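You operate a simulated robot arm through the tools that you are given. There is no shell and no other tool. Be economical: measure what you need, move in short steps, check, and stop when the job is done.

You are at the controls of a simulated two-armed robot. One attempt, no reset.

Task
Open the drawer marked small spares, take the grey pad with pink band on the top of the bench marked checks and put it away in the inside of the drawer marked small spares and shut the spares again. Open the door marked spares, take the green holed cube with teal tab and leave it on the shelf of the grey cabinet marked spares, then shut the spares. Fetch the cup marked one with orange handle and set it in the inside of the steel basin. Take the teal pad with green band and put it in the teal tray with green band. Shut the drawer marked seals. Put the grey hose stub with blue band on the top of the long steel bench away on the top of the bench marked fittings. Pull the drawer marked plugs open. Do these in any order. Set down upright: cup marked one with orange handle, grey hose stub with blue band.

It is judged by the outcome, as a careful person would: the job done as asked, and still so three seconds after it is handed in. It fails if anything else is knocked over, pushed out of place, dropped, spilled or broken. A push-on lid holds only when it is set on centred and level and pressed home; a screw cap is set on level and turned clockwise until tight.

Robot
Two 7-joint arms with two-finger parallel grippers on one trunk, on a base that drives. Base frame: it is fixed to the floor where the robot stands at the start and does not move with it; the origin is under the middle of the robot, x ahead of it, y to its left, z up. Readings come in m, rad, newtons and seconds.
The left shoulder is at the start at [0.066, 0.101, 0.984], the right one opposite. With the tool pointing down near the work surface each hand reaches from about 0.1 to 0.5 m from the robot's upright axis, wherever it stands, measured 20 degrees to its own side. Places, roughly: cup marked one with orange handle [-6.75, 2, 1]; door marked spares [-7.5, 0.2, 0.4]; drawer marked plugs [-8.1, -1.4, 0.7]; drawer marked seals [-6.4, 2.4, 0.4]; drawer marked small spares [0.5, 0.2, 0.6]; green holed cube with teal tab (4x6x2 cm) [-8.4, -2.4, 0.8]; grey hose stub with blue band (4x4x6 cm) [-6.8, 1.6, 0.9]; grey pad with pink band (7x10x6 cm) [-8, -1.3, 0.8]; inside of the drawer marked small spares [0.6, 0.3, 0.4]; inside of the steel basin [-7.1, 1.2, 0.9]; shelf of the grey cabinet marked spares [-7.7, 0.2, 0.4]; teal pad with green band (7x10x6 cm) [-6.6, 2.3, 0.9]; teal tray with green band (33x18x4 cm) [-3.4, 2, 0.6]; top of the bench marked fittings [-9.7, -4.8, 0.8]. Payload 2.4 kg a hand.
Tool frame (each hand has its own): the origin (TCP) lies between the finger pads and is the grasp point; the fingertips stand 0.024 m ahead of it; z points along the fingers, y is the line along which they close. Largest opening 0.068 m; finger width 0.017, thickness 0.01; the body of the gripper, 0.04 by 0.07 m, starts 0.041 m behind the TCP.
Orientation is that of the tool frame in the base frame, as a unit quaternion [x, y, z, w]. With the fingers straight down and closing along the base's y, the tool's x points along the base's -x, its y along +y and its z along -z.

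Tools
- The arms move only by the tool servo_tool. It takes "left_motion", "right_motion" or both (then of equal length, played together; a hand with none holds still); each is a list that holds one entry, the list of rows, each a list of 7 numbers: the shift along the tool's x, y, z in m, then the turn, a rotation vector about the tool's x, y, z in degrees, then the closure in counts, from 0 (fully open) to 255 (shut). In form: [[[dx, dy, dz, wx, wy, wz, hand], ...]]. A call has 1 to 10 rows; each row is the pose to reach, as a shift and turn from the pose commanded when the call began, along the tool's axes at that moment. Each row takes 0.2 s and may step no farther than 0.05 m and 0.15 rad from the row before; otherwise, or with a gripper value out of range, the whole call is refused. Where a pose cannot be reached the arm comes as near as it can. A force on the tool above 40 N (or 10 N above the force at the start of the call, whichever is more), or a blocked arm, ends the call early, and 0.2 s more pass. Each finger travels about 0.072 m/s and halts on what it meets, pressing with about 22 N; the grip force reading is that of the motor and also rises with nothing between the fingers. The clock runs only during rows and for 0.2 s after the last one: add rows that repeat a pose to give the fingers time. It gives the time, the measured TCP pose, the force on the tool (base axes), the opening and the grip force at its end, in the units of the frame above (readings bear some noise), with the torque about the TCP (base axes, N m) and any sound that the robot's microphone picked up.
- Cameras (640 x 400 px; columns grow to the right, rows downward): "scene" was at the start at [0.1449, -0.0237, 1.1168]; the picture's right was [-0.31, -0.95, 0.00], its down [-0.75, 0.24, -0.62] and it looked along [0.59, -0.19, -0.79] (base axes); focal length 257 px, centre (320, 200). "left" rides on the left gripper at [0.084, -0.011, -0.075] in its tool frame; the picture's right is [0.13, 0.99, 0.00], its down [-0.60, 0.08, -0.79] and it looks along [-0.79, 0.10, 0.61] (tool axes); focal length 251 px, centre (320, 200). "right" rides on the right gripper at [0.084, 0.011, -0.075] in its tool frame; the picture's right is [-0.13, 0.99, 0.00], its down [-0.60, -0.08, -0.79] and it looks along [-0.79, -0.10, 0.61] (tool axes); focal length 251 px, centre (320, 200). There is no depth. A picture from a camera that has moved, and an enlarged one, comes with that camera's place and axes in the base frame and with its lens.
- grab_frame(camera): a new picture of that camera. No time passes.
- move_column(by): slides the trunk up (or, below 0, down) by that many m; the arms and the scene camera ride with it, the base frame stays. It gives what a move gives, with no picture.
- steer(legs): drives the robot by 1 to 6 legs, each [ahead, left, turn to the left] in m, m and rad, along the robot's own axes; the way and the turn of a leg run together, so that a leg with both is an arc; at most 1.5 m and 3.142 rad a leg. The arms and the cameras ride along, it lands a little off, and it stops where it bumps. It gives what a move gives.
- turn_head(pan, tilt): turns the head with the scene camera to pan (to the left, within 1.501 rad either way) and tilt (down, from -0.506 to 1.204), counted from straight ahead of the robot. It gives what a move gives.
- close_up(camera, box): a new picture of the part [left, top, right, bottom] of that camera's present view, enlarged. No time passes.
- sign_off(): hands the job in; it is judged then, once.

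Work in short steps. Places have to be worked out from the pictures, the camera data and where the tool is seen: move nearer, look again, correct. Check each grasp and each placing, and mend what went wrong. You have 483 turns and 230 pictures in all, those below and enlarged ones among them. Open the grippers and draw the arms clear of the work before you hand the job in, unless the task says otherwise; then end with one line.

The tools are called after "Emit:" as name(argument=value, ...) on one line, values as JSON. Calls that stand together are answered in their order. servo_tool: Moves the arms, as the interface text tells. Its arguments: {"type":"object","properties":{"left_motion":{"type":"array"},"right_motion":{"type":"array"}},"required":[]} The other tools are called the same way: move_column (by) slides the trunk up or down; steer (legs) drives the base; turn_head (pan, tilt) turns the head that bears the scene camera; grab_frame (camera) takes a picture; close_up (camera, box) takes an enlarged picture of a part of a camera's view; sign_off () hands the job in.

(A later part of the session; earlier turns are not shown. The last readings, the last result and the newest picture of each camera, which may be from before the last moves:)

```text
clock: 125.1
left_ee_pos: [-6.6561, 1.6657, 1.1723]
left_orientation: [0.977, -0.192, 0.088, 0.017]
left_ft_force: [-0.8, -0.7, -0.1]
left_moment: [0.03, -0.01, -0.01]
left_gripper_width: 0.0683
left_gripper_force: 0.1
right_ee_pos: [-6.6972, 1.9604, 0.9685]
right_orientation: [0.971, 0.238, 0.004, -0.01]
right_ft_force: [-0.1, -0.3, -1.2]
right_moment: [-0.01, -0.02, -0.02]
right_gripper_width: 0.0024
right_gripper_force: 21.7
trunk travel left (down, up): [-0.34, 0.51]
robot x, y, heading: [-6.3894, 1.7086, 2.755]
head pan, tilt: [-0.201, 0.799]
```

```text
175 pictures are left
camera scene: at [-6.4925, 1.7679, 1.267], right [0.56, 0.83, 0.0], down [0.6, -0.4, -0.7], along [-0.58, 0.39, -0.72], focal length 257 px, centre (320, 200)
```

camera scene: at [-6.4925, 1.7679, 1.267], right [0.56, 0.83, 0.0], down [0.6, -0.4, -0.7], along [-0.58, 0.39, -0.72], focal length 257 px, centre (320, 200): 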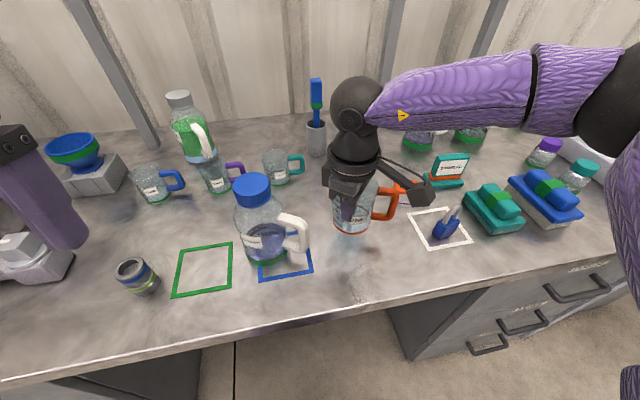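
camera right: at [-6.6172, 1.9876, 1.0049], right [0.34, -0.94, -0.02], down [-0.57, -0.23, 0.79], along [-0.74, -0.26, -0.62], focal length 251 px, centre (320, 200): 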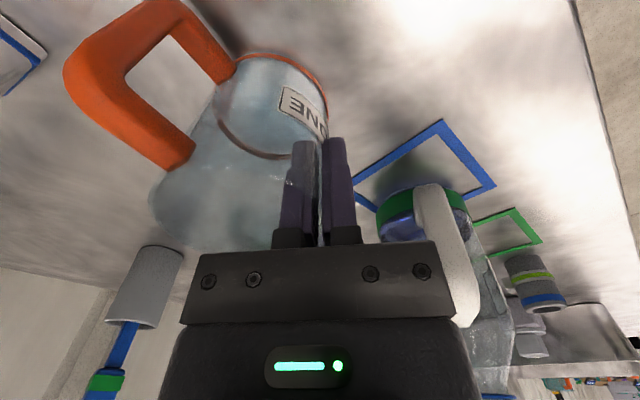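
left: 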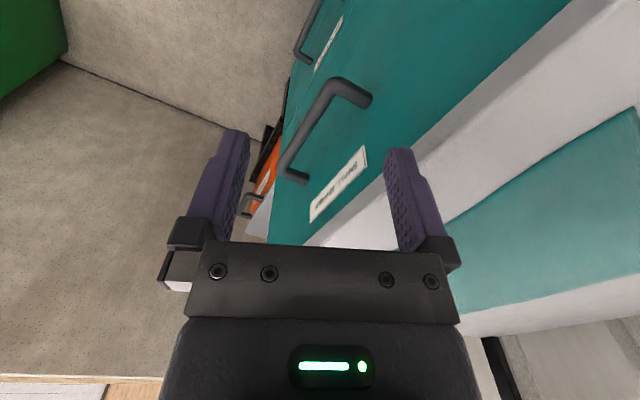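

Cup is held. Raise 0.22 and back away, then move left in front of the basin.

Emit:
move_column(by=0.22)

Emit:
steer(legs=[[-0.35, 0, 0], [0, 0.55, 0]])

Emit:
turn_head(pan=0.1, tilt=0.7)

Emit:
grab_frame(camera="scene")

```text
clock: 127.5
left_ee_pos: [-6.6544, 1.6663, 1.3922]
left_orientation: [0.977, -0.192, 0.089, 0.018]
left_ft_force: [0.0, 0.0, -0.4]
left_moment: [0.01, -0.01, 0.01]
left_gripper_width: 0.0681
left_gripper_force: 0.0
right_ee_pos: [-6.6923, 1.9565, 1.2093]
right_orientation: [0.971, 0.236, -0.021, -0.028]
right_ft_force: [0.2, 1.0, -0.2]
right_moment: [0.0, -0.03, 0.01]
right_gripper_width: 0.0023
right_gripper_force: 22.0
trunk travel left (down, up): [-0.56, 0.29]
robot x, y, heading: [-6.387, 1.7055, 2.754]
head pan, tilt: [-0.201, 0.799]
```

```text
clock: 132.5
left_ee_pos: [-6.5406, 1.0139, 1.391]
left_orientation: [0.978, -0.188, 0.088, 0.016]
left_ft_force: [0.4, -0.4, -0.1]
left_moment: [0.01, 0.01, 0.02]
left_gripper_width: 0.0678
left_gripper_force: 0.0
right_ee_pos: [-6.5785, 1.3042, 1.2092]
right_orientation: [0.97, 0.241, -0.021, -0.028]
right_ft_force: [-0.3, 0.1, -0.7]
right_moment: [-0.01, -0.02, -0.02]
right_gripper_width: 0.0025
right_gripper_force: 21.6
trunk travel left (down, up): [-0.56, 0.29]
robot x, y, heading: [-6.2724, 1.0542, 2.762]
head pan, tilt: [-0.201, 0.799]
```

```text
clock: 133.3
left_ee_pos: [-6.5398, 1.0131, 1.3925]
left_orientation: [0.978, -0.188, 0.087, 0.017]
left_ft_force: [0.1, 0.7, -1.0]
left_moment: [-0.01, -0.01, -0.01]
left_gripper_width: 0.0679
left_gripper_force: 0.0
right_ee_pos: [-6.5781, 1.3044, 1.2102]
right_orientation: [0.97, 0.241, -0.021, -0.029]
right_ft_force: [0.0, 0.3, -0.6]
right_moment: [-0.01, -0.01, 0.03]
right_gripper_width: 0.0024
right_gripper_force: 22.0
trunk travel left (down, up): [-0.56, 0.29]
robot x, y, heading: [-6.2725, 1.0578, 2.762]
head pan, tilt: [0.099, 0.7]
```

```text
174 pictures are left
camera scene: at [-6.3681, 1.0877, 1.4965], right [0.28, 0.96, 0.0], down [0.62, -0.18, -0.76], along [-0.73, 0.21, -0.64], focal length 257 px, centre (320, 200)
```

scene: 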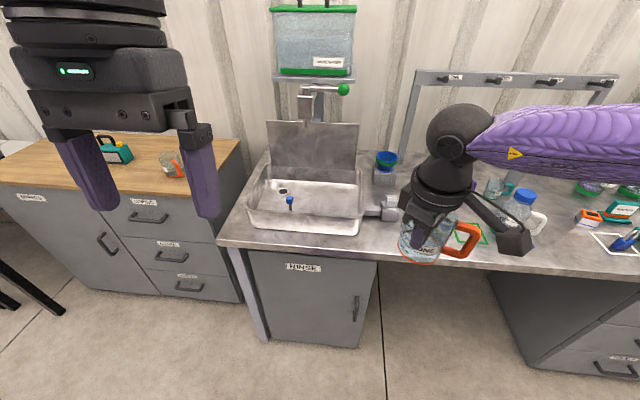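

Basin clearly in view; zoom on it.

Emit:
close_up(camera="scene", box=[230, 70, 430, 250])

```text
2.22 times, centred on (330, 160) of scene
camera zoom: at [-6.3681, 1.0877, 1.4965], right [0.28, 0.96, 0.0], down [0.62, -0.18, -0.76], along [-0.73, 0.21, -0.64], focal length 572 px, centre (298, 289)
```

zoom: 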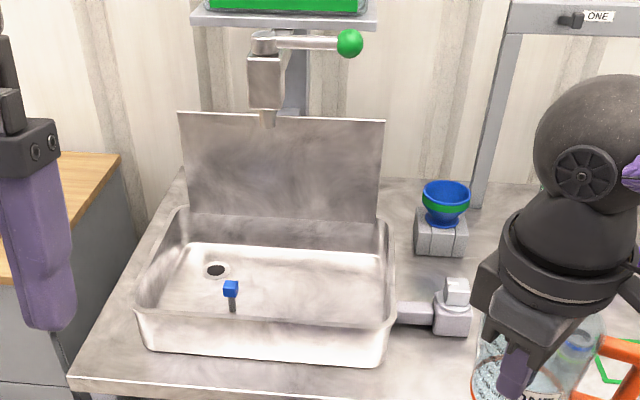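

Basin empty apart from its plug lever; rim z≈0.955. To gain reach I unroll the hand +50° (cup turns with it) and level it, while high and clear.

Emit:
servo_tool(right_motion=[[[0, 0, 0, 0, 0, 8.4, 255], [0, 0, 0, 0, 0, 16.8, 255], [0, 0, 0, 0, 0, 25.2, 255], [0, 0, 0, 0, 0, 33.6, 255], [0, 0, 0, 0, 0, 42, 255], [0, 0, 0, 0, 0, 49, 255]]])

Emit:
grab_frame(camera="scene")

```text
clock: 134.7
left_ee_pos: [-6.5391, 1.0138, 1.3922]
left_orientation: [0.978, -0.188, 0.087, 0.017]
left_ft_force: [1.0, 0.4, -0.4]
left_moment: [0.0, 0.05, 0.02]
left_gripper_width: 0.068
left_gripper_force: 0.1
right_ee_pos: [-6.579, 1.3059, 1.2094]
right_orientation: [0.982, -0.184, -0.03, -0.017]
right_ft_force: [0.4, 0.0, -0.8]
right_moment: [0.03, 0.0, 0.0]
right_gripper_width: 0.0023
right_gripper_force: 21.3
trunk travel left (down, up): [-0.56, 0.29]
robot x, y, heading: [-6.2702, 1.0642, 2.761]
head pan, tilt: [0.099, 0.7]
```

```text
172 pictures are left
camera scene: at [-6.3681, 1.0877, 1.4965], right [0.27, 0.96, 0.0], down [0.62, -0.18, -0.76], along [-0.74, 0.21, -0.64], focal length 257 px, centre (320, 200)
```

scene: 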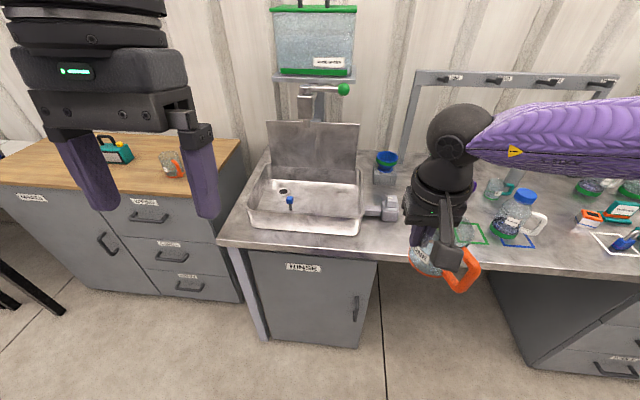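

Spigot and lever hang above the basin's back, so I'll set the cup in the front-right part (TCP ≈(-7.015,1.311)). Small re-roll -15°, leveling, and 8 cm arm extension first.

Emit:
servo_tool(right_motion=[[[0, 0, 0, 0, 1.5, -7.5, 255], [0, 0, 0, 0, 3, -15, 255], [-0.04, 0, 0, 0, 3, -15, 255], [-0.08, 0, 0, 0, 3, -15, 255]]])

Emit:
steer(legs=[[0, 0.155, 0], [0.2, 0, 0]])

Emit:
grab_frame(camera="scene")

```text
clock: 135.7
left_ee_pos: [-6.5404, 1.0139, 1.3927]
left_orientation: [0.978, -0.187, 0.087, 0.017]
left_ft_force: [0.4, 0.3, 0.5]
left_moment: [-0.01, -0.03, -0.01]
left_gripper_width: 0.0681
left_gripper_force: 0.1
right_ee_pos: [-6.5937, 1.3427, 1.2226]
right_orientation: [0.998, -0.054, -0.002, -0.015]
right_ft_force: [-0.4, -0.3, -0.3]
right_moment: [-0.02, 0.01, 0.02]
right_gripper_width: 0.0026
right_gripper_force: 22.1
right hand out of reach, approached as far as the arm can: row 3, 4
trunk travel left (down, up): [-0.56, 0.29]
robot x, y, heading: [-6.2699, 1.063, 2.762]
head pan, tilt: [0.099, 0.7]
```

```text
clock: 138.3
left_ee_pos: [-6.7826, 0.9449, 1.393]
left_orientation: [0.978, -0.187, 0.089, 0.017]
left_ft_force: [0.2, 0.0, 0.1]
left_moment: [0.0, -0.02, 0.01]
left_gripper_width: 0.068
left_gripper_force: 0.0
right_ee_pos: [-6.8376, 1.2741, 1.222]
right_orientation: [0.998, -0.054, -0.002, -0.016]
right_ft_force: [0.0, 0.1, -0.6]
right_moment: [-0.04, 0.01, -0.01]
right_gripper_width: 0.0023
right_gripper_force: 21.8
trunk travel left (down, up): [-0.56, 0.29]
robot x, y, heading: [-6.5167, 0.9932, 2.765]
head pan, tilt: [0.099, 0.7]
```

```text
171 pictures are left
camera scene: at [-6.6127, 1.0191, 1.4964], right [0.28, 0.96, 0.0], down [0.62, -0.18, -0.76], along [-0.73, 0.21, -0.65], focal length 257 px, centre (320, 200)
```

scene: 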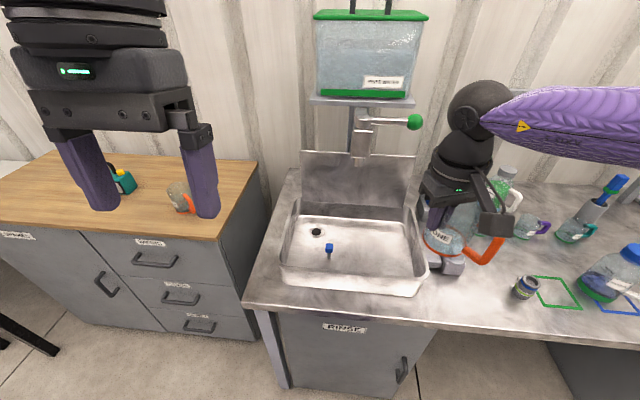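

Spigot spout sits at z≈1.16 and lever at 1.27 over the basin centre; the wrist ball top is 0.20 above TCP, so I'll slide in low. Roll -20° more, lower to TCP≈1.04 in front of the basin.

Emit:
servo_tool(right_motion=[[[0, 0, 0, 0, 0, -7, 255], [0, 0, 0, 0, 0, -14, 255], [0, 0, 0, 0, 0, -20, 255]]])

Emit:
move_column(by=-0.175)

Emit:
turn_head(pan=-0.1, tilt=0.8)

Emit:
grab_frame(camera="scene")

```text
clock: 139.1
left_ee_pos: [-6.7822, 0.9449, 1.3926]
left_orientation: [0.978, -0.188, 0.087, 0.016]
left_ft_force: [0.3, -0.6, -0.7]
left_moment: [-0.02, -0.02, -0.03]
left_gripper_width: 0.0679
left_gripper_force: 0.0
right_ee_pos: [-6.8366, 1.2734, 1.2238]
right_orientation: [0.993, 0.121, 0.0, -0.016]
right_ft_force: [-0.2, 0.4, -1.5]
right_moment: [-0.06, -0.01, -0.01]
right_gripper_width: 0.0025
right_gripper_force: 21.1
trunk travel left (down, up): [-0.56, 0.29]
robot x, y, heading: [-6.5174, 0.9912, 2.763]
head pan, tilt: [0.099, 0.7]
```

```text
clock: 141.1
left_ee_pos: [-6.7831, 0.9449, 1.2178]
left_orientation: [0.978, -0.187, 0.087, 0.017]
left_ft_force: [-0.3, 0.8, -0.4]
left_moment: [0.0, 0.03, 0.01]
left_gripper_width: 0.0679
left_gripper_force: 0.2
right_ee_pos: [-6.8364, 1.2753, 1.0476]
right_orientation: [0.993, 0.12, -0.001, -0.017]
right_ft_force: [-0.4, 0.4, -0.4]
right_moment: [-0.04, 0.03, 0.0]
right_gripper_width: 0.0021
right_gripper_force: 22.2
trunk travel left (down, up): [-0.385, 0.464]
robot x, y, heading: [-6.5147, 0.9895, 2.759]
head pan, tilt: [0.099, 0.7]
```

```text
clock: 141.8
left_ee_pos: [-6.7828, 0.9455, 1.2179]
left_orientation: [0.978, -0.187, 0.087, 0.017]
left_ft_force: [-0.1, 0.9, 0.9]
left_moment: [-0.02, 0.0, 0.03]
left_gripper_width: 0.068
left_gripper_force: 0.1
right_ee_pos: [-6.8372, 1.2736, 1.0479]
right_orientation: [0.993, 0.121, 0.001, -0.016]
right_ft_force: [-0.1, 0.5, 0.2]
right_moment: [-0.05, 0.02, 0.0]
right_gripper_width: 0.0026
right_gripper_force: 22.2
trunk travel left (down, up): [-0.385, 0.464]
robot x, y, heading: [-6.5121, 0.9921, 2.759]
head pan, tilt: [-0.099, 0.799]
```

```text
170 pictures are left
camera scene: at [-6.6181, 1.0389, 1.3125], right [0.46, 0.89, 0.0], down [0.64, -0.33, -0.7], along [-0.62, 0.32, -0.72], focal length 257 px, centre (320, 200)
```

scene: 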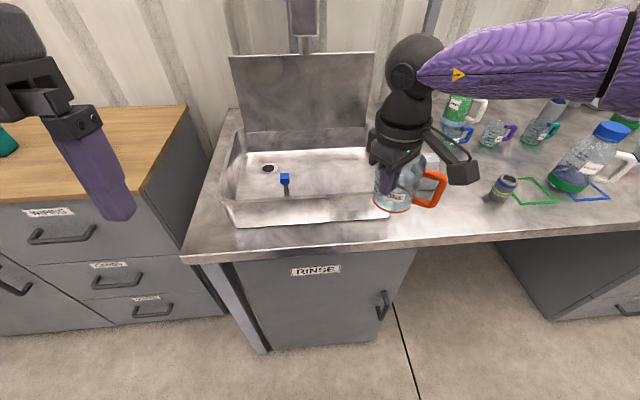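

Cup is upright and just right-front of the basin. Move left 5 cm and forward 15 cm.

Emit:
steer(legs=[[0, 0.05, 0], [0.15, 0, 0]])

Emit:
grab_frame(camera="scene")

```text
clock: 143.7
left_ee_pos: [-6.9407, 0.9552, 1.2164]
left_orientation: [0.978, -0.189, 0.088, 0.017]
left_ft_force: [-0.5, -0.4, 0.7]
left_moment: [0.03, 0.0, 0.02]
left_gripper_width: 0.0678
left_gripper_force: 0.1
right_ee_pos: [-6.9925, 1.2838, 1.0472]
right_orientation: [0.993, 0.119, 0.0, -0.015]
right_ft_force: [0.4, 0.3, -0.4]
right_moment: [-0.02, -0.03, -0.02]
right_gripper_width: 0.0021
right_gripper_force: 22.0
trunk travel left (down, up): [-0.385, 0.464]
robot x, y, heading: [-6.6713, 0.9987, 2.764]
head pan, tilt: [-0.099, 0.799]
```

```text
169 pictures are left
camera scene: at [-6.7753, 1.0485, 1.3124], right [0.46, 0.89, 0.0], down [0.64, -0.33, -0.7], along [-0.62, 0.32, -0.72], focal length 257 px, centre (320, 200)
```

scene: 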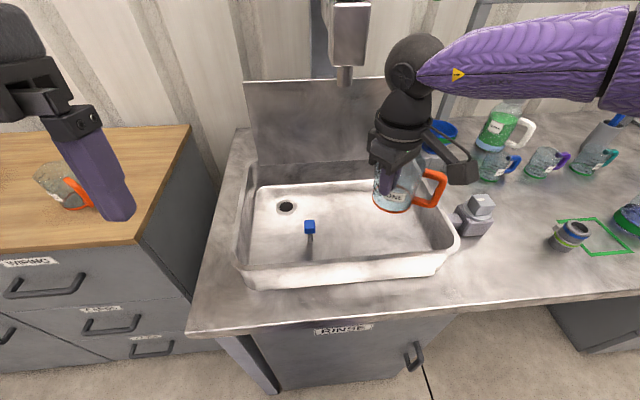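

The cup's footprint projects cleanly onto the floor's front-right. Lower 0.095 and look.

Emit:
move_column(by=-0.092)

Emit:
grab_frame(camera="scene")

```text
clock: 145.0
left_ee_pos: [-6.9397, 0.9546, 1.1249]
left_orientation: [0.978, -0.189, 0.087, 0.017]
left_ft_force: [-0.3, -0.7, 0.0]
left_moment: [-0.01, 0.03, -0.01]
left_gripper_width: 0.0682
left_gripper_force: 0.2
right_ee_pos: [-6.9929, 1.2836, 0.9561]
right_orientation: [0.993, 0.118, 0.0, -0.017]
right_ft_force: [0.6, -0.8, -0.8]
right_moment: [-0.04, -0.04, 0.04]
right_gripper_width: 0.0025
right_gripper_force: 22.0
trunk travel left (down, up): [-0.293, 0.556]
robot x, y, heading: [-6.6713, 0.9947, 2.76]
head pan, tilt: [-0.099, 0.799]
```

```text
168 pictures are left
camera scene: at [-6.7896, 1.0542, 1.2196], right [0.46, 0.89, 0.0], down [0.64, -0.33, -0.7], along [-0.62, 0.32, -0.72], focal length 257 px, centre (320, 200)
```

scene: 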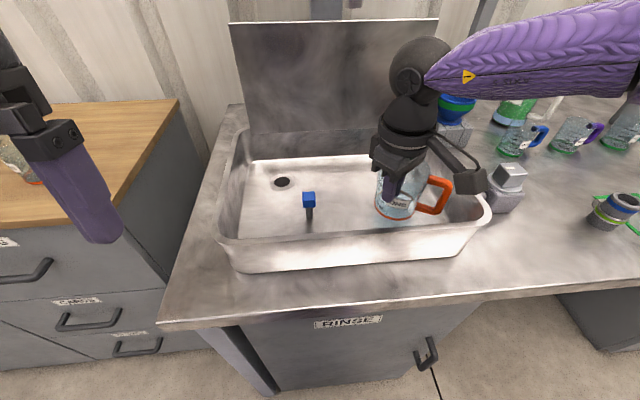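

Cup nearly at the floor. Lower the last bit with the arm, watching force.

Emit:
servo_tool(right_motion=[[[0, 0, 0.004, 0, 0, 0, 255], [0, 0, 0.008, 0, 0, 0, 255], [0, 0, 0.012, 0, 0, 0, 255], [0, 0, 0.016, 0, 0, 0, 255], [0, 0, 0.02, 0, 0, 0, 255]]])

```text
clock: 146.2
left_ee_pos: [-6.9392, 0.9545, 1.125]
left_orientation: [0.978, -0.188, 0.087, 0.016]
left_ft_force: [-0.7, 0.9, 0.6]
left_moment: [-0.02, 0.01, -0.02]
left_gripper_width: 0.0677
left_gripper_force: 0.0
right_ee_pos: [-6.993, 1.2831, 0.9375]
right_orientation: [0.993, 0.118, 0.0, -0.016]
right_ft_force: [-0.2, 0.5, 5.6]
right_moment: [0.13, -0.08, 0.01]
right_gripper_width: 0.0024
right_gripper_force: 22.1
trunk travel left (down, up): [-0.293, 0.556]
robot x, y, heading: [-6.6699, 0.9983, 2.764]
head pan, tilt: [-0.099, 0.799]
```

Contact (5.6 N). Release to half opening and check.

Emit:
servo_tool(right_motion=[[[0, 0, 0, 0, 0, 0, 200], [0, 0, 0, 0, 0, 0, 140], [0, 0, 0, 0, 0, 0, 140], [0, 0, 0, 0, 0, 0, 140]]])

Emit:
grab_frame(camera="right")

Emit:
grab_frame(camera="scene")

```text
clock: 147.2
left_ee_pos: [-6.9397, 0.9548, 1.1251]
left_orientation: [0.978, -0.189, 0.087, 0.017]
left_ft_force: [-1.2, -0.1, 0.8]
left_moment: [0.0, -0.01, -0.02]
left_gripper_width: 0.0682
left_gripper_force: 0.1
right_ee_pos: [-6.9917, 1.285, 0.9373]
right_orientation: [0.993, 0.119, 0.001, -0.016]
right_ft_force: [0.4, 0.4, -0.7]
right_moment: [0.06, 0.02, -0.02]
right_gripper_width: 0.0308
right_gripper_force: 0.1
trunk travel left (down, up): [-0.293, 0.556]
robot x, y, heading: [-6.6723, 0.9991, 2.753]
head pan, tilt: [-0.099, 0.799]
```

```text
167 pictures are left
camera right: at [-6.9071, 1.2911, 1.0116], right [0.11, -0.99, -0.03], down [-0.6, -0.09, 0.79], along [-0.79, -0.07, -0.61], focal length 251 px, centre (320, 200)
```

right: 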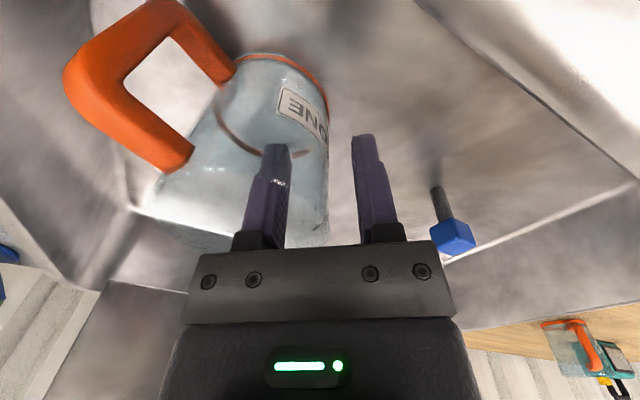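

```text
166 pictures are left
camera scene: at [-6.7898, 1.0542, 1.2195], right [0.46, 0.89, 0.0], down [0.64, -0.33, -0.7], along [-0.62, 0.32, -0.72], focal length 257 px, centre (320, 200)
```

scene: 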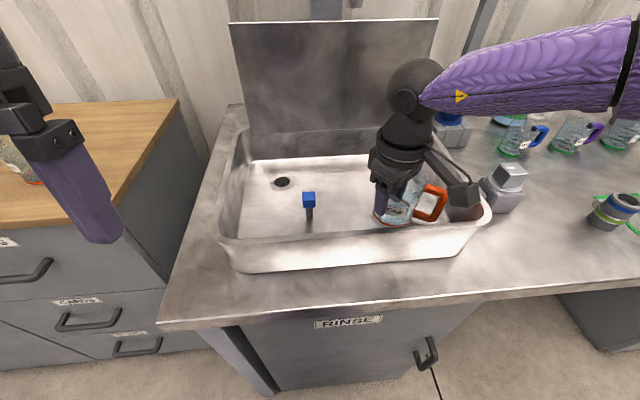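

Cup stands upright in the basin. Raise straight up 0.11 and back out.

Emit:
move_column(by=0.11)

Emit:
steer(legs=[[-0.25, 0, 0]])

Emit:
grab_frame(camera="scene")

```text
clock: 148.6
left_ee_pos: [-6.94, 0.9546, 1.2348]
left_orientation: [0.978, -0.189, 0.088, 0.017]
left_ft_force: [0.1, -0.1, 0.3]
left_moment: [0.0, -0.02, 0.05]
left_gripper_width: 0.0679
left_gripper_force: 0.2
right_ee_pos: [-6.9934, 1.2853, 1.0454]
right_orientation: [0.993, 0.119, 0.001, -0.017]
right_ft_force: [0.3, -0.2, 0.1]
right_moment: [-0.02, -0.01, 0.01]
right_gripper_width: 0.0306
right_gripper_force: 0.0
trunk travel left (down, up): [-0.403, 0.446]
robot x, y, heading: [-6.6718, 0.9955, 2.761]
head pan, tilt: [-0.099, 0.799]
```

```text
clock: 150.4
left_ee_pos: [-6.707, 0.8611, 1.2355]
left_orientation: [0.978, -0.187, 0.087, 0.017]
left_ft_force: [0.4, 0.9, -0.3]
left_moment: [0.01, 0.03, 0.03]
left_gripper_width: 0.068
left_gripper_force: 0.1
right_ee_pos: [-6.7603, 1.19, 1.0456]
right_orientation: [0.993, 0.121, 0.001, -0.016]
right_ft_force: [0.3, 1.0, 0.4]
right_moment: [0.04, 0.0, 0.0]
right_gripper_width: 0.0306
right_gripper_force: 0.0
trunk travel left (down, up): [-0.403, 0.446]
robot x, y, heading: [-6.4401, 0.9088, 2.767]
head pan, tilt: [-0.099, 0.799]
```

```text
165 pictures are left
camera scene: at [-6.5403, 0.9541, 1.3307], right [0.46, 0.89, 0.0], down [0.64, -0.33, -0.7], along [-0.62, 0.32, -0.72], focal length 257 px, centre (320, 200)
```

scene: 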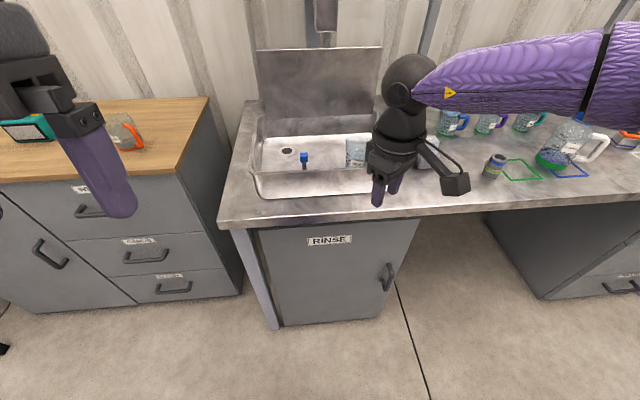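

Cup placed. Now the hose stub at ≈(-6.797,1.626): unroll the right hand, open it, and drive so it is above the stub.

Emit:
servo_tool(right_motion=[[[0, 0, 0, 0, 0, 8.4, 0], [0, 0, 0, 0, 0, 16.8, 0], [0, 0, 0, 0, 0, 25.2, 0], [0, 0, 0, 0, 0, 35, 0], [0, 0, 0, 0, 0, 35, 0]]])

Emit:
steer(legs=[[0, -0.39, -0.018], [0.1, 0, 0]])

Emit:
grab_frame(camera="scene")

```text
refused: row 4 steps farther than a row can; nothing moved
```

```text
clock: 153.6
left_ee_pos: [-6.6564, 1.2631, 1.2343]
left_orientation: [0.976, -0.198, 0.088, 0.018]
left_ft_force: [-0.6, 0.7, 0.0]
left_moment: [-0.02, -0.01, -0.01]
left_gripper_width: 0.0681
left_gripper_force: 0.1
right_ee_pos: [-6.7023, 1.5942, 1.0454]
right_orientation: [0.994, 0.109, 0.001, -0.016]
right_ft_force: [0.0, 1.1, 0.4]
right_moment: [0.0, -0.02, -0.01]
right_gripper_width: 0.0309
right_gripper_force: 0.2
trunk travel left (down, up): [-0.403, 0.446]
robot x, y, heading: [-6.386, 1.3021, 2.74]
head pan, tilt: [-0.099, 0.799]
```

```text
164 pictures are left
camera scene: at [-6.4867, 1.3522, 1.3305], right [0.48, 0.88, 0.0], down [0.63, -0.34, -0.7], along [-0.61, 0.33, -0.72], focal length 257 px, centre (320, 200)
```

scene: 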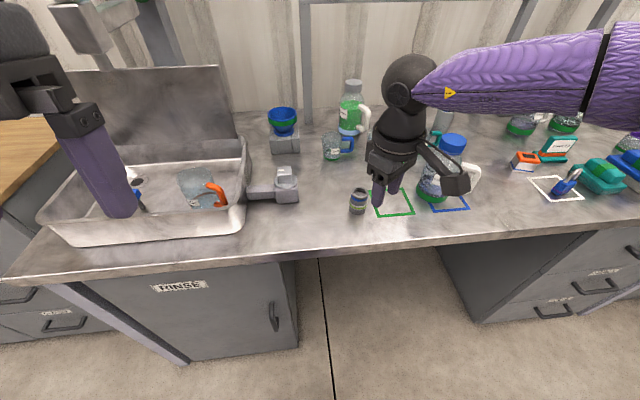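

Check the cup in the basin and the stub with enlargements; also unroll the hand.

Emit:
close_up(camera="scene", box=[120, 130, 300, 250])

Emit:
servo_tool(right_motion=[[[0, 0, 0, 0, 0, 8.4, 0], [0, 0, 0, 0, 0, 16.8, 0], [0, 0, 0, 0, 0, 25.2, 0], [0, 0, 0, 0, 0, 33.5, 0], [0, 0, 0, 0, 0, 35, 0]]])

Emit:
close_up(camera="scene", box=[300, 140, 480, 250])

```text
3.33 times, centred on (210, 190) of scene
camera zoom: at [-6.4867, 1.3522, 1.3305], right [0.48, 0.88, 0.0], down [0.63, -0.34, -0.7], along [-0.61, 0.33, -0.72], focal length 858 px, centre (687, 233)
```

zoom: 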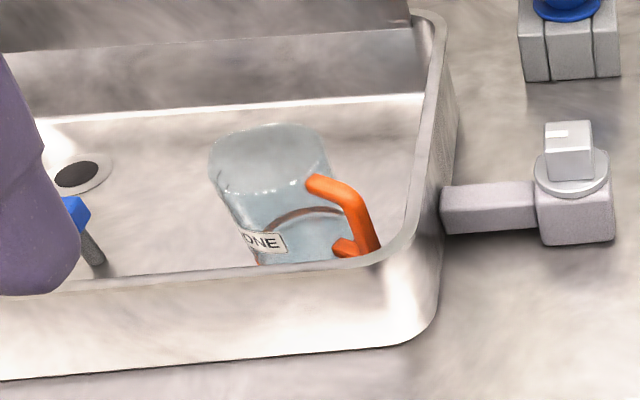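

```text
clock: 154.8
left_ee_pos: [-6.6549, 1.2627, 1.2346]
left_orientation: [0.976, -0.198, 0.087, 0.017]
left_ft_force: [-0.1, 0.3, -0.1]
left_moment: [-0.01, -0.05, 0.01]
left_gripper_width: 0.068
left_gripper_force: 0.1
right_ee_pos: [-6.7015, 1.5928, 1.0446]
right_orientation: [0.981, -0.196, -0.005, -0.016]
right_ft_force: [-0.5, 0.0, -0.2]
right_moment: [-0.01, -0.01, -0.02]
right_gripper_width: 0.0685
right_gripper_force: 0.0
trunk travel left (down, up): [-0.403, 0.446]
robot x, y, heading: [-6.3847, 1.3001, 2.742]
head pan, tilt: [-0.099, 0.799]
```

```text
3.56 times, centred on (390, 195) of scene
camera zoom: at [-6.4857, 1.3518, 1.3306], right [0.48, 0.88, 0.0], down [0.63, -0.34, -0.7], along [-0.61, 0.33, -0.72], focal length 915 px, centre (71, 218)
```

zoom: 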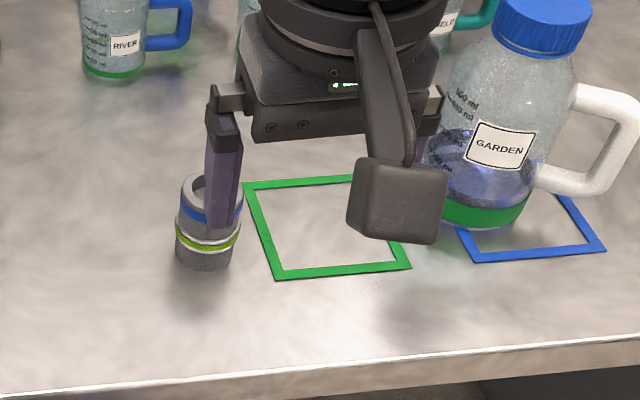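

Cup is upright. Stub axis ≈(-6.806,1.626), top z≈0.925. Drive forward 0.109, left 0.01.

Emit:
steer(legs=[[0.109, 0.01, 0]])

Emit:
grab_frame(camera="right")

```text
clock: 156.0
left_ee_pos: [-6.7615, 1.2971, 1.2356]
left_orientation: [0.976, -0.198, 0.088, 0.018]
left_ft_force: [-0.2, 0.8, 1.0]
left_moment: [0.01, -0.02, 0.01]
left_gripper_width: 0.0682
left_gripper_force: 0.0
right_ee_pos: [-6.8081, 1.6267, 1.0457]
right_orientation: [0.981, -0.193, -0.004, -0.016]
right_ft_force: [-0.2, -0.1, -0.2]
right_moment: [-0.01, 0.01, 0.03]
right_gripper_width: 0.0679
right_gripper_force: 0.1
trunk travel left (down, up): [-0.403, 0.446]
robot x, y, heading: [-6.494, 1.3365, 2.742]
head pan, tilt: [-0.099, 0.799]
```

```text
161 pictures are left
camera right: at [-6.734, 1.5821, 1.1194], right [-0.5, -0.87, -0.03], down [-0.53, 0.28, 0.8], along [-0.69, 0.41, -0.59], focal length 251 px, centre (320, 200)
```

right: 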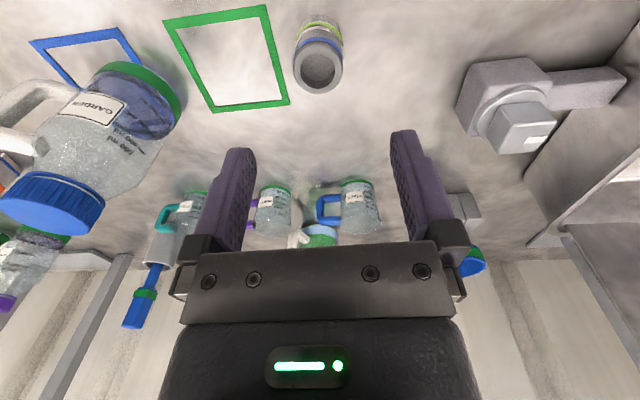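

Stub is centred within ~1 cm; nudge forward 8 mm and right 5 mm, then lower via column.

Emit:
servo_tool(right_motion=[[[-0.008, -0.005, 0, 0, 0, 0, 0]]])

Emit:
move_column(by=-0.1)

Emit:
grab_frame(camera="right")

```text
clock: 156.4
left_ee_pos: [-6.7623, 1.2972, 1.2359]
left_orientation: [0.976, -0.198, 0.088, 0.018]
left_ft_force: [0.5, -0.7, 0.6]
left_moment: [0.01, 0.02, 0.01]
left_gripper_width: 0.0682
left_gripper_force: 0.0
right_ee_pos: [-6.813, 1.635, 1.0467]
right_orientation: [0.981, -0.193, -0.005, -0.016]
right_ft_force: [0.4, 0.1, 0.6]
right_moment: [-0.03, -0.03, 0.03]
right_gripper_width: 0.0682
right_gripper_force: 0.0
trunk travel left (down, up): [-0.403, 0.446]
robot x, y, heading: [-6.4952, 1.3339, 2.74]
head pan, tilt: [-0.099, 0.799]
```

```text
clock: 157.7
left_ee_pos: [-6.7616, 1.2947, 1.1365]
left_orientation: [0.976, -0.197, 0.087, 0.018]
left_ft_force: [0.1, -0.2, 0.4]
left_moment: [0.01, 0.02, 0.03]
left_gripper_width: 0.0681
left_gripper_force: 0.0
right_ee_pos: [-6.8146, 1.6339, 0.9468]
right_orientation: [0.981, -0.194, -0.005, -0.016]
right_ft_force: [0.1, -0.9, -0.6]
right_moment: [0.03, -0.03, 0.02]
right_gripper_width: 0.068
right_gripper_force: 0.0
trunk travel left (down, up): [-0.303, 0.546]
robot x, y, heading: [-6.4906, 1.3362, 2.739]
head pan, tilt: [-0.099, 0.799]
```

```text
160 pictures are left
camera right: at [-6.7385, 1.5895, 1.0201], right [-0.5, -0.87, -0.03], down [-0.53, 0.28, 0.8], along [-0.69, 0.41, -0.59], focal length 251 px, centre (320, 200)
```

right: 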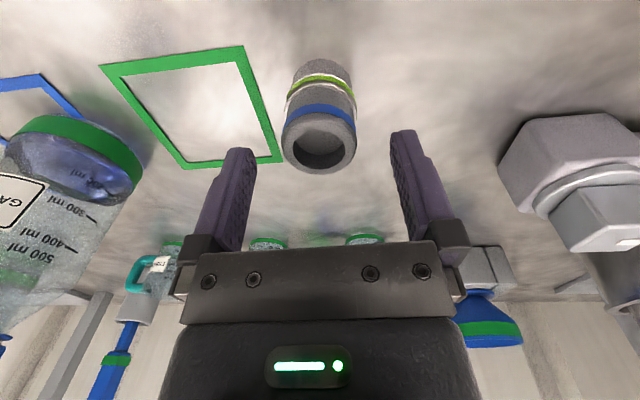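

Perfectly centred. Lower 4.5 cm and grip.

Emit:
move_column(by=-0.045)

Emit:
servo_tool(right_motion=[[[0, 0, 0, 0, 0, 0, 120], [0, 0, 0, 0, 0, 0, 255], [0, 0, 0, 0, 0, 0, 255], [0, 0, 0, 0, 0, 0, 255]]])

Emit:
move_column(by=0.05)

Emit:
grab_frame(camera="right")

```text
clock: 158.6
left_ee_pos: [-6.7603, 1.2963, 1.0904]
left_orientation: [0.976, -0.198, 0.087, 0.019]
left_ft_force: [-0.2, 1.0, 0.2]
left_moment: [0.0, 0.01, 0.0]
left_gripper_width: 0.0678
left_gripper_force: 0.1
right_ee_pos: [-6.8135, 1.6335, 0.9019]
right_orientation: [0.981, -0.194, -0.004, -0.017]
right_ft_force: [0.3, 0.0, -0.5]
right_moment: [0.03, 0.03, -0.02]
right_gripper_width: 0.068
right_gripper_force: 0.1
trunk travel left (down, up): [-0.258, 0.591]
robot x, y, heading: [-6.4913, 1.3352, 2.739]
head pan, tilt: [-0.099, 0.799]
```

```text
clock: 159.6
left_ee_pos: [-6.7603, 1.2964, 1.0904]
left_orientation: [0.976, -0.198, 0.087, 0.017]
left_ft_force: [-0.3, -0.2, 0.5]
left_moment: [-0.01, 0.0, -0.02]
left_gripper_width: 0.0681
left_gripper_force: 0.0
right_ee_pos: [-6.8125, 1.634, 0.9013]
right_orientation: [0.981, -0.194, -0.005, -0.016]
right_ft_force: [0.2, 0.7, 3.8]
right_moment: [-0.03, 0.03, -0.01]
right_gripper_width: 0.0389
right_gripper_force: 22.2
trunk travel left (down, up): [-0.258, 0.591]
robot x, y, heading: [-6.4933, 1.3334, 2.741]
head pan, tilt: [-0.099, 0.799]
```

```text
clock: 160.5
left_ee_pos: [-6.7611, 1.2959, 1.1409]
left_orientation: [0.976, -0.198, 0.088, 0.018]
left_ft_force: [0.3, -0.4, 0.2]
left_moment: [-0.01, 0.01, 0.0]
left_gripper_width: 0.0681
left_gripper_force: 0.0
right_ee_pos: [-6.8141, 1.6346, 0.9513]
right_orientation: [0.981, -0.193, -0.004, -0.015]
right_ft_force: [-0.1, 0.2, -0.4]
right_moment: [-0.02, 0.03, -0.02]
right_gripper_width: 0.0388
right_gripper_force: 22.0
trunk travel left (down, up): [-0.308, 0.542]
robot x, y, heading: [-6.4945, 1.3371, 2.746]
head pan, tilt: [-0.099, 0.799]
```

```text
159 pictures are left
camera right: at [-6.7389, 1.5896, 1.0248], right [-0.5, -0.87, -0.03], down [-0.53, 0.28, 0.8], along [-0.69, 0.41, -0.59], focal length 251 px, centre (320, 200)
```

right: 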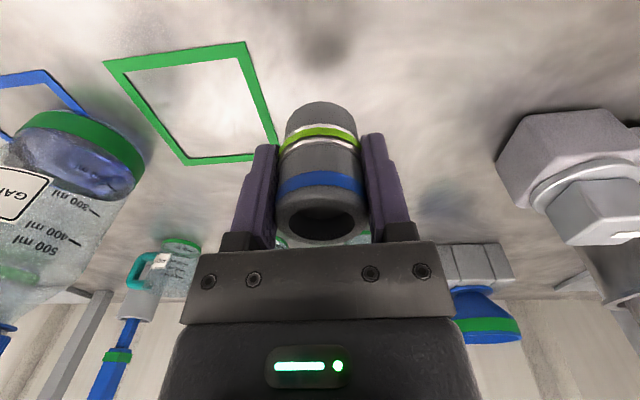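

Stub held securely. Raise, back away, turn left to look along the wall.

Emit:
move_column(by=0.12)

Emit:
steer(legs=[[-0.75, 0, 0], [0, 0, 1.57]])

Emit:
turn_head(pan=0.0, tilt=0.3)

Emit:
grab_frame(camera="scene")

```text
clock: 162.0
left_ee_pos: [-6.7622, 1.2969, 1.2606]
left_orientation: [0.976, -0.198, 0.088, 0.017]
left_ft_force: [-0.2, 0.9, -0.9]
left_moment: [0.04, 0.01, 0.0]
left_gripper_width: 0.0681
left_gripper_force: 0.0
right_ee_pos: [-6.8131, 1.6343, 1.0703]
right_orientation: [0.981, -0.193, -0.004, -0.016]
right_ft_force: [-0.2, -0.2, 0.5]
right_moment: [0.01, 0.01, 0.0]
right_gripper_width: 0.0388
right_gripper_force: 21.5
trunk travel left (down, up): [-0.428, 0.422]
robot x, y, heading: [-6.4924, 1.334, 2.742]
head pan, tilt: [-0.099, 0.799]
```

```text
clock: 169.9
left_ee_pos: [-5.7609, 0.7703, 1.2609]
left_orientation: [0.831, 0.549, 0.075, -0.049]
left_ft_force: [0.6, 0.8, -0.8]
left_moment: [0.02, 0.0, -0.02]
left_gripper_width: 0.068
left_gripper_force: 0.0
right_ee_pos: [-6.0991, 0.7203, 1.0712]
right_orientation: [0.832, 0.555, -0.015, -0.008]
right_ft_force: [0.2, -0.4, -0.2]
right_moment: [0.0, -0.04, -0.02]
right_gripper_width: 0.0391
right_gripper_force: 21.7
trunk travel left (down, up): [-0.428, 0.422]
robot x, y, heading: [-5.8019, 1.043, -1.972]
head pan, tilt: [-0.099, 0.799]
```

```text
clock: 170.9
left_ee_pos: [-5.7611, 0.7703, 1.2598]
left_orientation: [0.831, 0.549, 0.075, -0.049]
left_ft_force: [0.8, 0.1, -0.1]
left_moment: [-0.02, 0.01, 0.0]
left_gripper_width: 0.0681
left_gripper_force: 0.1
right_ee_pos: [-6.0996, 0.719, 1.0718]
right_orientation: [0.832, 0.554, -0.014, -0.008]
right_ft_force: [-0.2, -0.2, -1.1]
right_moment: [0.01, 0.0, 0.02]
right_gripper_width: 0.0388
right_gripper_force: 21.8
trunk travel left (down, up): [-0.428, 0.422]
robot x, y, heading: [-5.7999, 1.0421, -1.979]
head pan, tilt: [0.0, 0.3]
```

```text
158 pictures are left
camera scene: at [-5.8465, 0.9276, 1.4], right [-0.92, 0.39, 0.0], down [0.12, 0.27, -0.95], along [-0.37, -0.88, -0.3], focal length 257 px, centre (320, 200)
```

scene: 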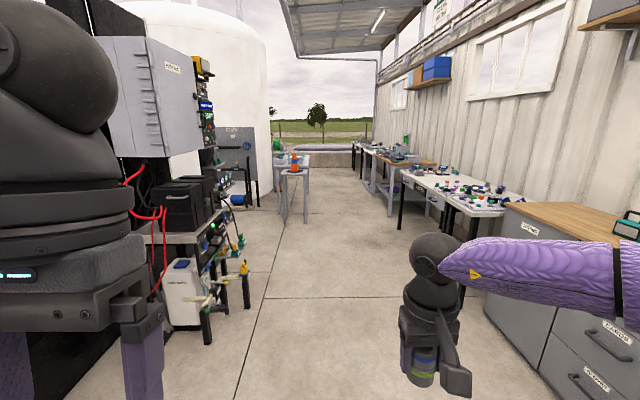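

Clear lane with a table on the left ahead at ~3.3 m; shift right by ~0.5 while going ahead 2.6 m.

Emit:
steer(legs=[[1.3, -0.25, 0], [1.2, -0.2, 0]])

Emit:
grab_frame(camera="scene")

```text
clock: 183.3
left_ee_pos: [-7.1237, -1.3853, 1.261]
left_orientation: [0.829, 0.552, 0.075, -0.05]
left_ft_force: [0.7, -0.2, 0.3]
left_moment: [0.0, 0.0, 0.01]
left_gripper_width: 0.0678
left_gripper_force: 0.0
right_ee_pos: [-7.4609, -1.4386, 1.0714]
right_orientation: [0.829, 0.558, -0.015, -0.009]
right_ft_force: [0.2, 0.9, -1.3]
right_moment: [0.03, 0.02, 0.02]
right_gripper_width: 0.0386
right_gripper_force: 22.3
trunk travel left (down, up): [-0.428, 0.422]
robot x, y, heading: [-7.1649, -1.1176, -1.964]
head pan, tilt: [0.0, 0.3]
```

```text
157 pictures are left
camera scene: at [-7.21, -1.2297, 1.4001], right [-0.92, 0.38, 0.0], down [0.11, 0.27, -0.96], along [-0.37, -0.88, -0.3], focal length 257 px, centre (320, 200)
```

scene: 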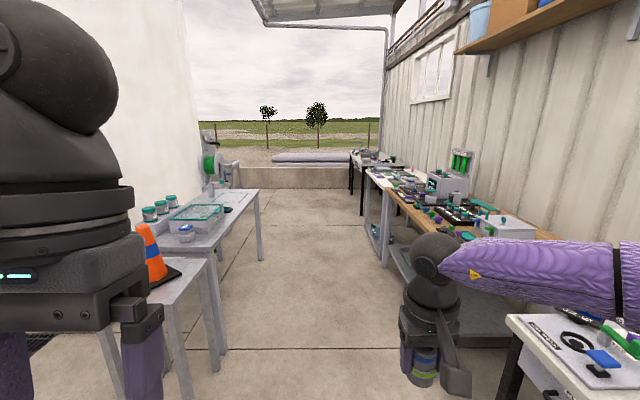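

Lane is bounded by tables at left (-0.58) and benches at right (+0.37); shift left 0.1 and continue 3.3 m.

Emit:
steer(legs=[[0.5, 0.1, 0], [1.4, 0, 0], [1.2, 0, 0]])

Emit:
turn_head(pan=-0.5, tilt=0.4)

Emit:
grab_frame(camera="scene")

```text
clock: 198.5
left_ee_pos: [-8.2224, -4.2699, 1.2597]
left_orientation: [0.829, 0.551, 0.075, -0.051]
left_ft_force: [0.5, 0.3, -0.5]
left_moment: [0.02, -0.02, -0.01]
left_gripper_width: 0.0679
left_gripper_force: 0.0
right_ee_pos: [-8.5592, -4.324, 1.0701]
right_orientation: [0.83, 0.557, -0.014, -0.008]
right_ft_force: [0.1, -0.2, -0.3]
right_moment: [0.0, 0.01, 0.0]
right_gripper_width: 0.0387
right_gripper_force: 21.9
trunk travel left (down, up): [-0.428, 0.422]
robot x, y, heading: [-8.2576, -4.0018, -1.968]
head pan, tilt: [0.0, 0.3]
```

```text
clock: 199.4
left_ee_pos: [-8.2221, -4.268, 1.2595]
left_orientation: [0.83, 0.551, 0.074, -0.049]
left_ft_force: [-0.5, 0.9, -0.3]
left_moment: [-0.01, -0.02, -0.06]
left_gripper_width: 0.068
left_gripper_force: 0.0
right_ee_pos: [-8.5597, -4.3227, 1.0704]
right_orientation: [0.83, 0.557, -0.015, -0.007]
right_ft_force: [0.6, -0.1, 0.2]
right_moment: [-0.01, 0.01, 0.0]
right_gripper_width: 0.0386
right_gripper_force: 22.5
trunk travel left (down, up): [-0.428, 0.422]
robot x, y, heading: [-8.2671, -4.0026, -1.968]
head pan, tilt: [-0.499, 0.4]
```

```text
156 pictures are left
camera scene: at [-8.3436, -4.0859, 1.3909], right [-0.62, 0.78, 0.0], down [0.3, 0.24, -0.92], along [-0.72, -0.58, -0.39], focal length 257 px, centre (320, 200)
```

scene: 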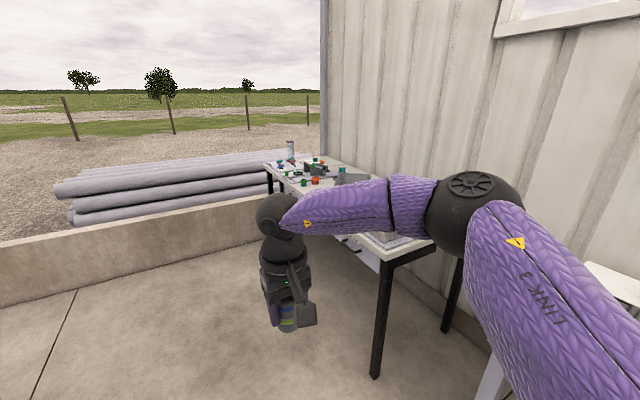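

Fittings bench is ahead right. Advance 1.0 m and turn right to face it.

Emit:
steer(legs=[[1.0, 0.1, 0], [0, 0, -1.575]])

Emit:
turn_head(pan=0.0, tilt=0.55)

Emit:
grab_frame(camera="scene")

```text
clock: 208.4
left_ee_pos: [-8.8168, -4.9973, 1.2611]
left_orientation: [0.976, -0.198, 0.087, 0.017]
left_ft_force: [0.7, 0.4, 0.3]
left_moment: [-0.03, -0.01, 0.0]
left_gripper_width: 0.068
left_gripper_force: 0.0
right_ee_pos: [-8.8708, -4.6588, 1.071]
right_orientation: [0.981, -0.194, -0.003, -0.016]
right_ft_force: [0.3, 0.0, 0.6]
right_moment: [-0.03, -0.01, -0.01]
right_gripper_width: 0.0384
right_gripper_force: 22.2
trunk travel left (down, up): [-0.428, 0.422]
robot x, y, heading: [-8.5484, -4.9608, 2.743]
head pan, tilt: [-0.499, 0.4]
```

```text
clock: 209.4
left_ee_pos: [-8.8181, -4.9962, 1.2612]
left_orientation: [0.976, -0.197, 0.088, 0.018]
left_ft_force: [0.9, -0.2, 0.1]
left_moment: [0.01, 0.03, 0.0]
left_gripper_width: 0.0679
left_gripper_force: 0.2
right_ee_pos: [-8.8704, -4.659, 1.0704]
right_orientation: [0.981, -0.193, -0.005, -0.016]
right_ft_force: [-0.7, -1.3, -0.9]
right_moment: [-0.03, 0.0, 0.01]
right_gripper_width: 0.0386
right_gripper_force: 22.3
trunk travel left (down, up): [-0.428, 0.422]
robot x, y, heading: [-8.5461, -4.957, 2.742]
head pan, tilt: [0.0, 0.55]
```

```text
155 pictures are left
camera scene: at [-8.6575, -4.9124, 1.3771], right [0.39, 0.92, 0.0], down [0.48, -0.2, -0.85], along [-0.79, 0.33, -0.52], focal length 257 px, centre (320, 200)
```

scene: 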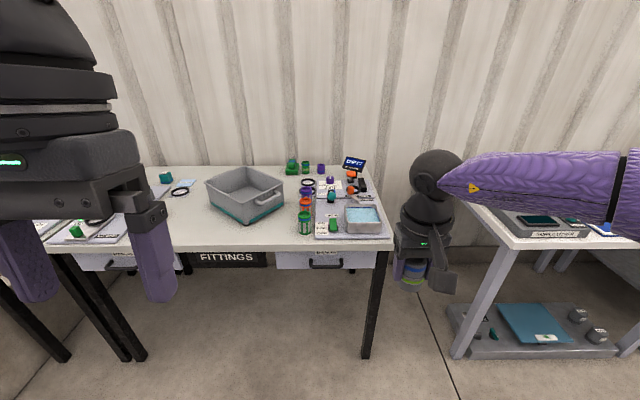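

FITTINGS bench found. Zoom to choose a clear spot.

Emit:
close_up(camera="scene", box=[120, 140, 400, 280])

```text
2.29 times, centred on (260, 210) of scene
camera zoom: at [-8.6575, -4.9124, 1.3771], right [0.39, 0.92, 0.0], down [0.48, -0.2, -0.85], along [-0.79, 0.33, -0.52], focal length 588 px, centre (457, 177)
```

zoom: 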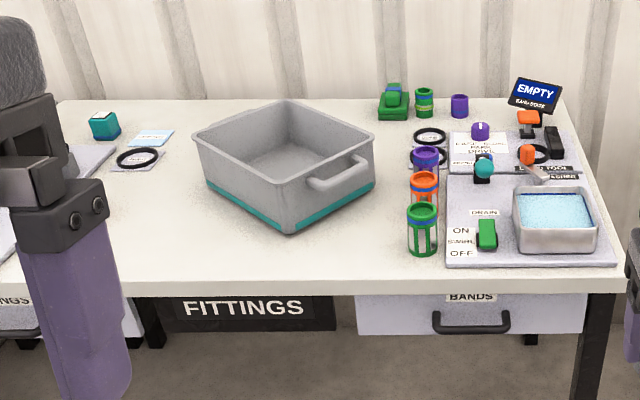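

I'll use the clear spot right-front of the grey bin, ≈(-9.43,-4.79). Drive left 0.34 and ahead 0.3, then recheck.

Emit:
steer(legs=[[0, 0.34, 0], [0.3, 0, 0]])

Emit:
turn_head(pan=-0.2, tilt=0.8)

Emit:
grab_frame(camera="scene")

```text
clock: 213.3
left_ee_pos: [-9.2299, -5.1962, 1.2595]
left_orientation: [0.977, -0.193, 0.088, 0.017]
left_ft_force: [0.1, -0.4, -0.4]
left_moment: [0.01, 0.01, -0.02]
left_gripper_width: 0.068
left_gripper_force: 0.1
right_ee_pos: [-9.287, -4.8602, 1.0704]
right_orientation: [0.982, -0.19, -0.004, -0.016]
right_ft_force: [-0.4, 0.2, 0.5]
right_moment: [0.02, -0.01, 0.01]
right_gripper_width: 0.0386
right_gripper_force: 22.1
trunk travel left (down, up): [-0.428, 0.422]
robot x, y, heading: [-8.9604, -5.1549, 2.751]
head pan, tilt: [0.0, 0.55]
```

```text
clock: 214.0
left_ee_pos: [-9.2304, -5.1974, 1.2607]
left_orientation: [0.977, -0.192, 0.087, 0.017]
left_ft_force: [-0.7, -0.1, 0.2]
left_moment: [0.01, 0.02, 0.01]
left_gripper_width: 0.0678
left_gripper_force: 0.1
right_ee_pos: [-9.286, -4.8602, 1.0709]
right_orientation: [0.982, -0.189, -0.005, -0.016]
right_ft_force: [0.3, -0.2, -0.3]
right_moment: [0.01, -0.01, 0.0]
right_gripper_width: 0.0386
right_gripper_force: 21.8
trunk travel left (down, up): [-0.428, 0.422]
robot x, y, heading: [-8.9629, -5.1553, 2.757]
head pan, tilt: [-0.201, 0.799]
```

```text
153 pictures are left
camera scene: at [-9.0542, -5.1005, 1.3558], right [0.56, 0.83, 0.0], down [0.6, -0.4, -0.7], along [-0.58, 0.39, -0.72], focal length 257 px, centre (320, 200)
```

scene: 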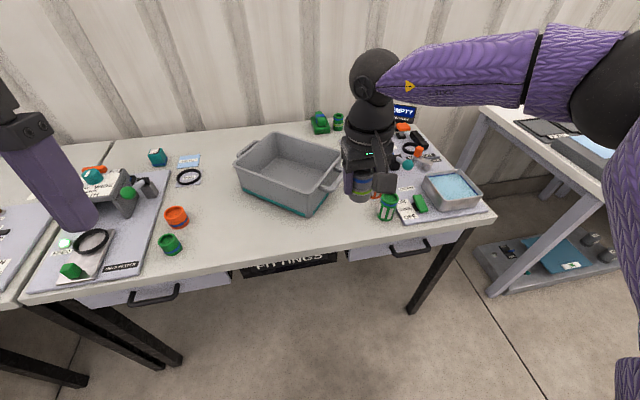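

Bench top z≈0.804. The spot is (-9.395,-4.85): drive ahead 0.105, left 0.032, then lower.

Emit:
steer(legs=[[0.105, 0.032, 0]])

Emit:
move_column(by=-0.18)

Emit:
grab_frame(camera="scene")

Emit:
grab_frame(camera="right")

```text
clock: 215.2
left_ee_pos: [-9.3428, -5.1861, 1.2602]
left_orientation: [0.977, -0.194, 0.088, 0.017]
left_ft_force: [1.0, -0.1, -1.1]
left_moment: [0.01, -0.01, -0.01]
left_gripper_width: 0.068
left_gripper_force: 0.1
right_ee_pos: [-9.3985, -4.8481, 1.0696]
right_orientation: [0.982, -0.19, -0.004, -0.016]
right_ft_force: [0.1, -0.1, -0.5]
right_moment: [0.01, -0.01, 0.01]
right_gripper_width: 0.0386
right_gripper_force: 21.8
trunk travel left (down, up): [-0.428, 0.422]
robot x, y, heading: [-9.0733, -5.1435, 2.754]
head pan, tilt: [-0.201, 0.799]
```

```text
clock: 217.2
left_ee_pos: [-9.3409, -5.1861, 1.082]
left_orientation: [0.977, -0.193, 0.088, 0.017]
left_ft_force: [-0.1, 0.5, 0.3]
left_moment: [-0.02, 0.0, 0.01]
left_gripper_width: 0.0678
left_gripper_force: 0.1
right_ee_pos: [-9.3964, -4.8485, 0.8905]
right_orientation: [0.982, -0.19, -0.004, -0.016]
right_ft_force: [-1.0, 0.0, -0.7]
right_moment: [0.03, 0.01, 0.02]
right_gripper_width: 0.0386
right_gripper_force: 22.1
trunk travel left (down, up): [-0.248, 0.601]
robot x, y, heading: [-9.0748, -5.1438, 2.744]
head pan, tilt: [-0.201, 0.799]
```

```text
152 pictures are left
camera scene: at [-9.1948, -5.0772, 1.174], right [0.56, 0.83, 0.0], down [0.6, -0.4, -0.7], along [-0.58, 0.39, -0.72], focal length 257 px, centre (320, 200)
```

scene: 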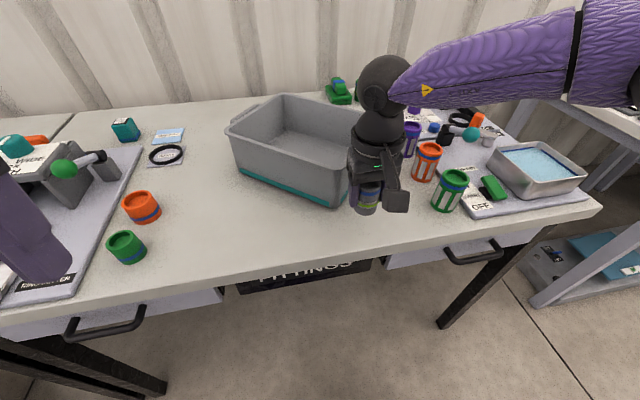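

```text
151 pictures are left
camera right: at [-9.3212, -4.8926, 0.9651], right [-0.49, -0.87, -0.03], down [-0.53, 0.27, 0.8], along [-0.69, 0.41, -0.59], focal length 251 px, centre (320, 200)
```

right: 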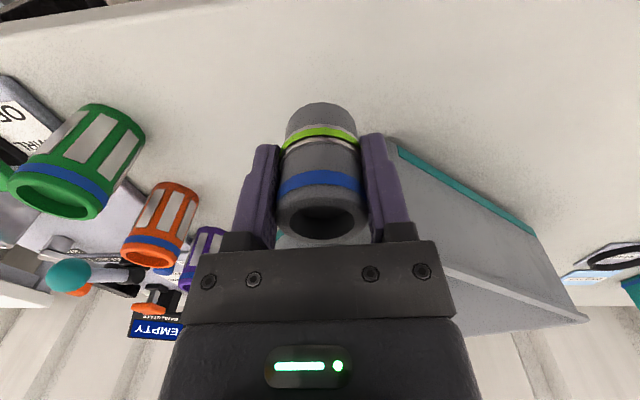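

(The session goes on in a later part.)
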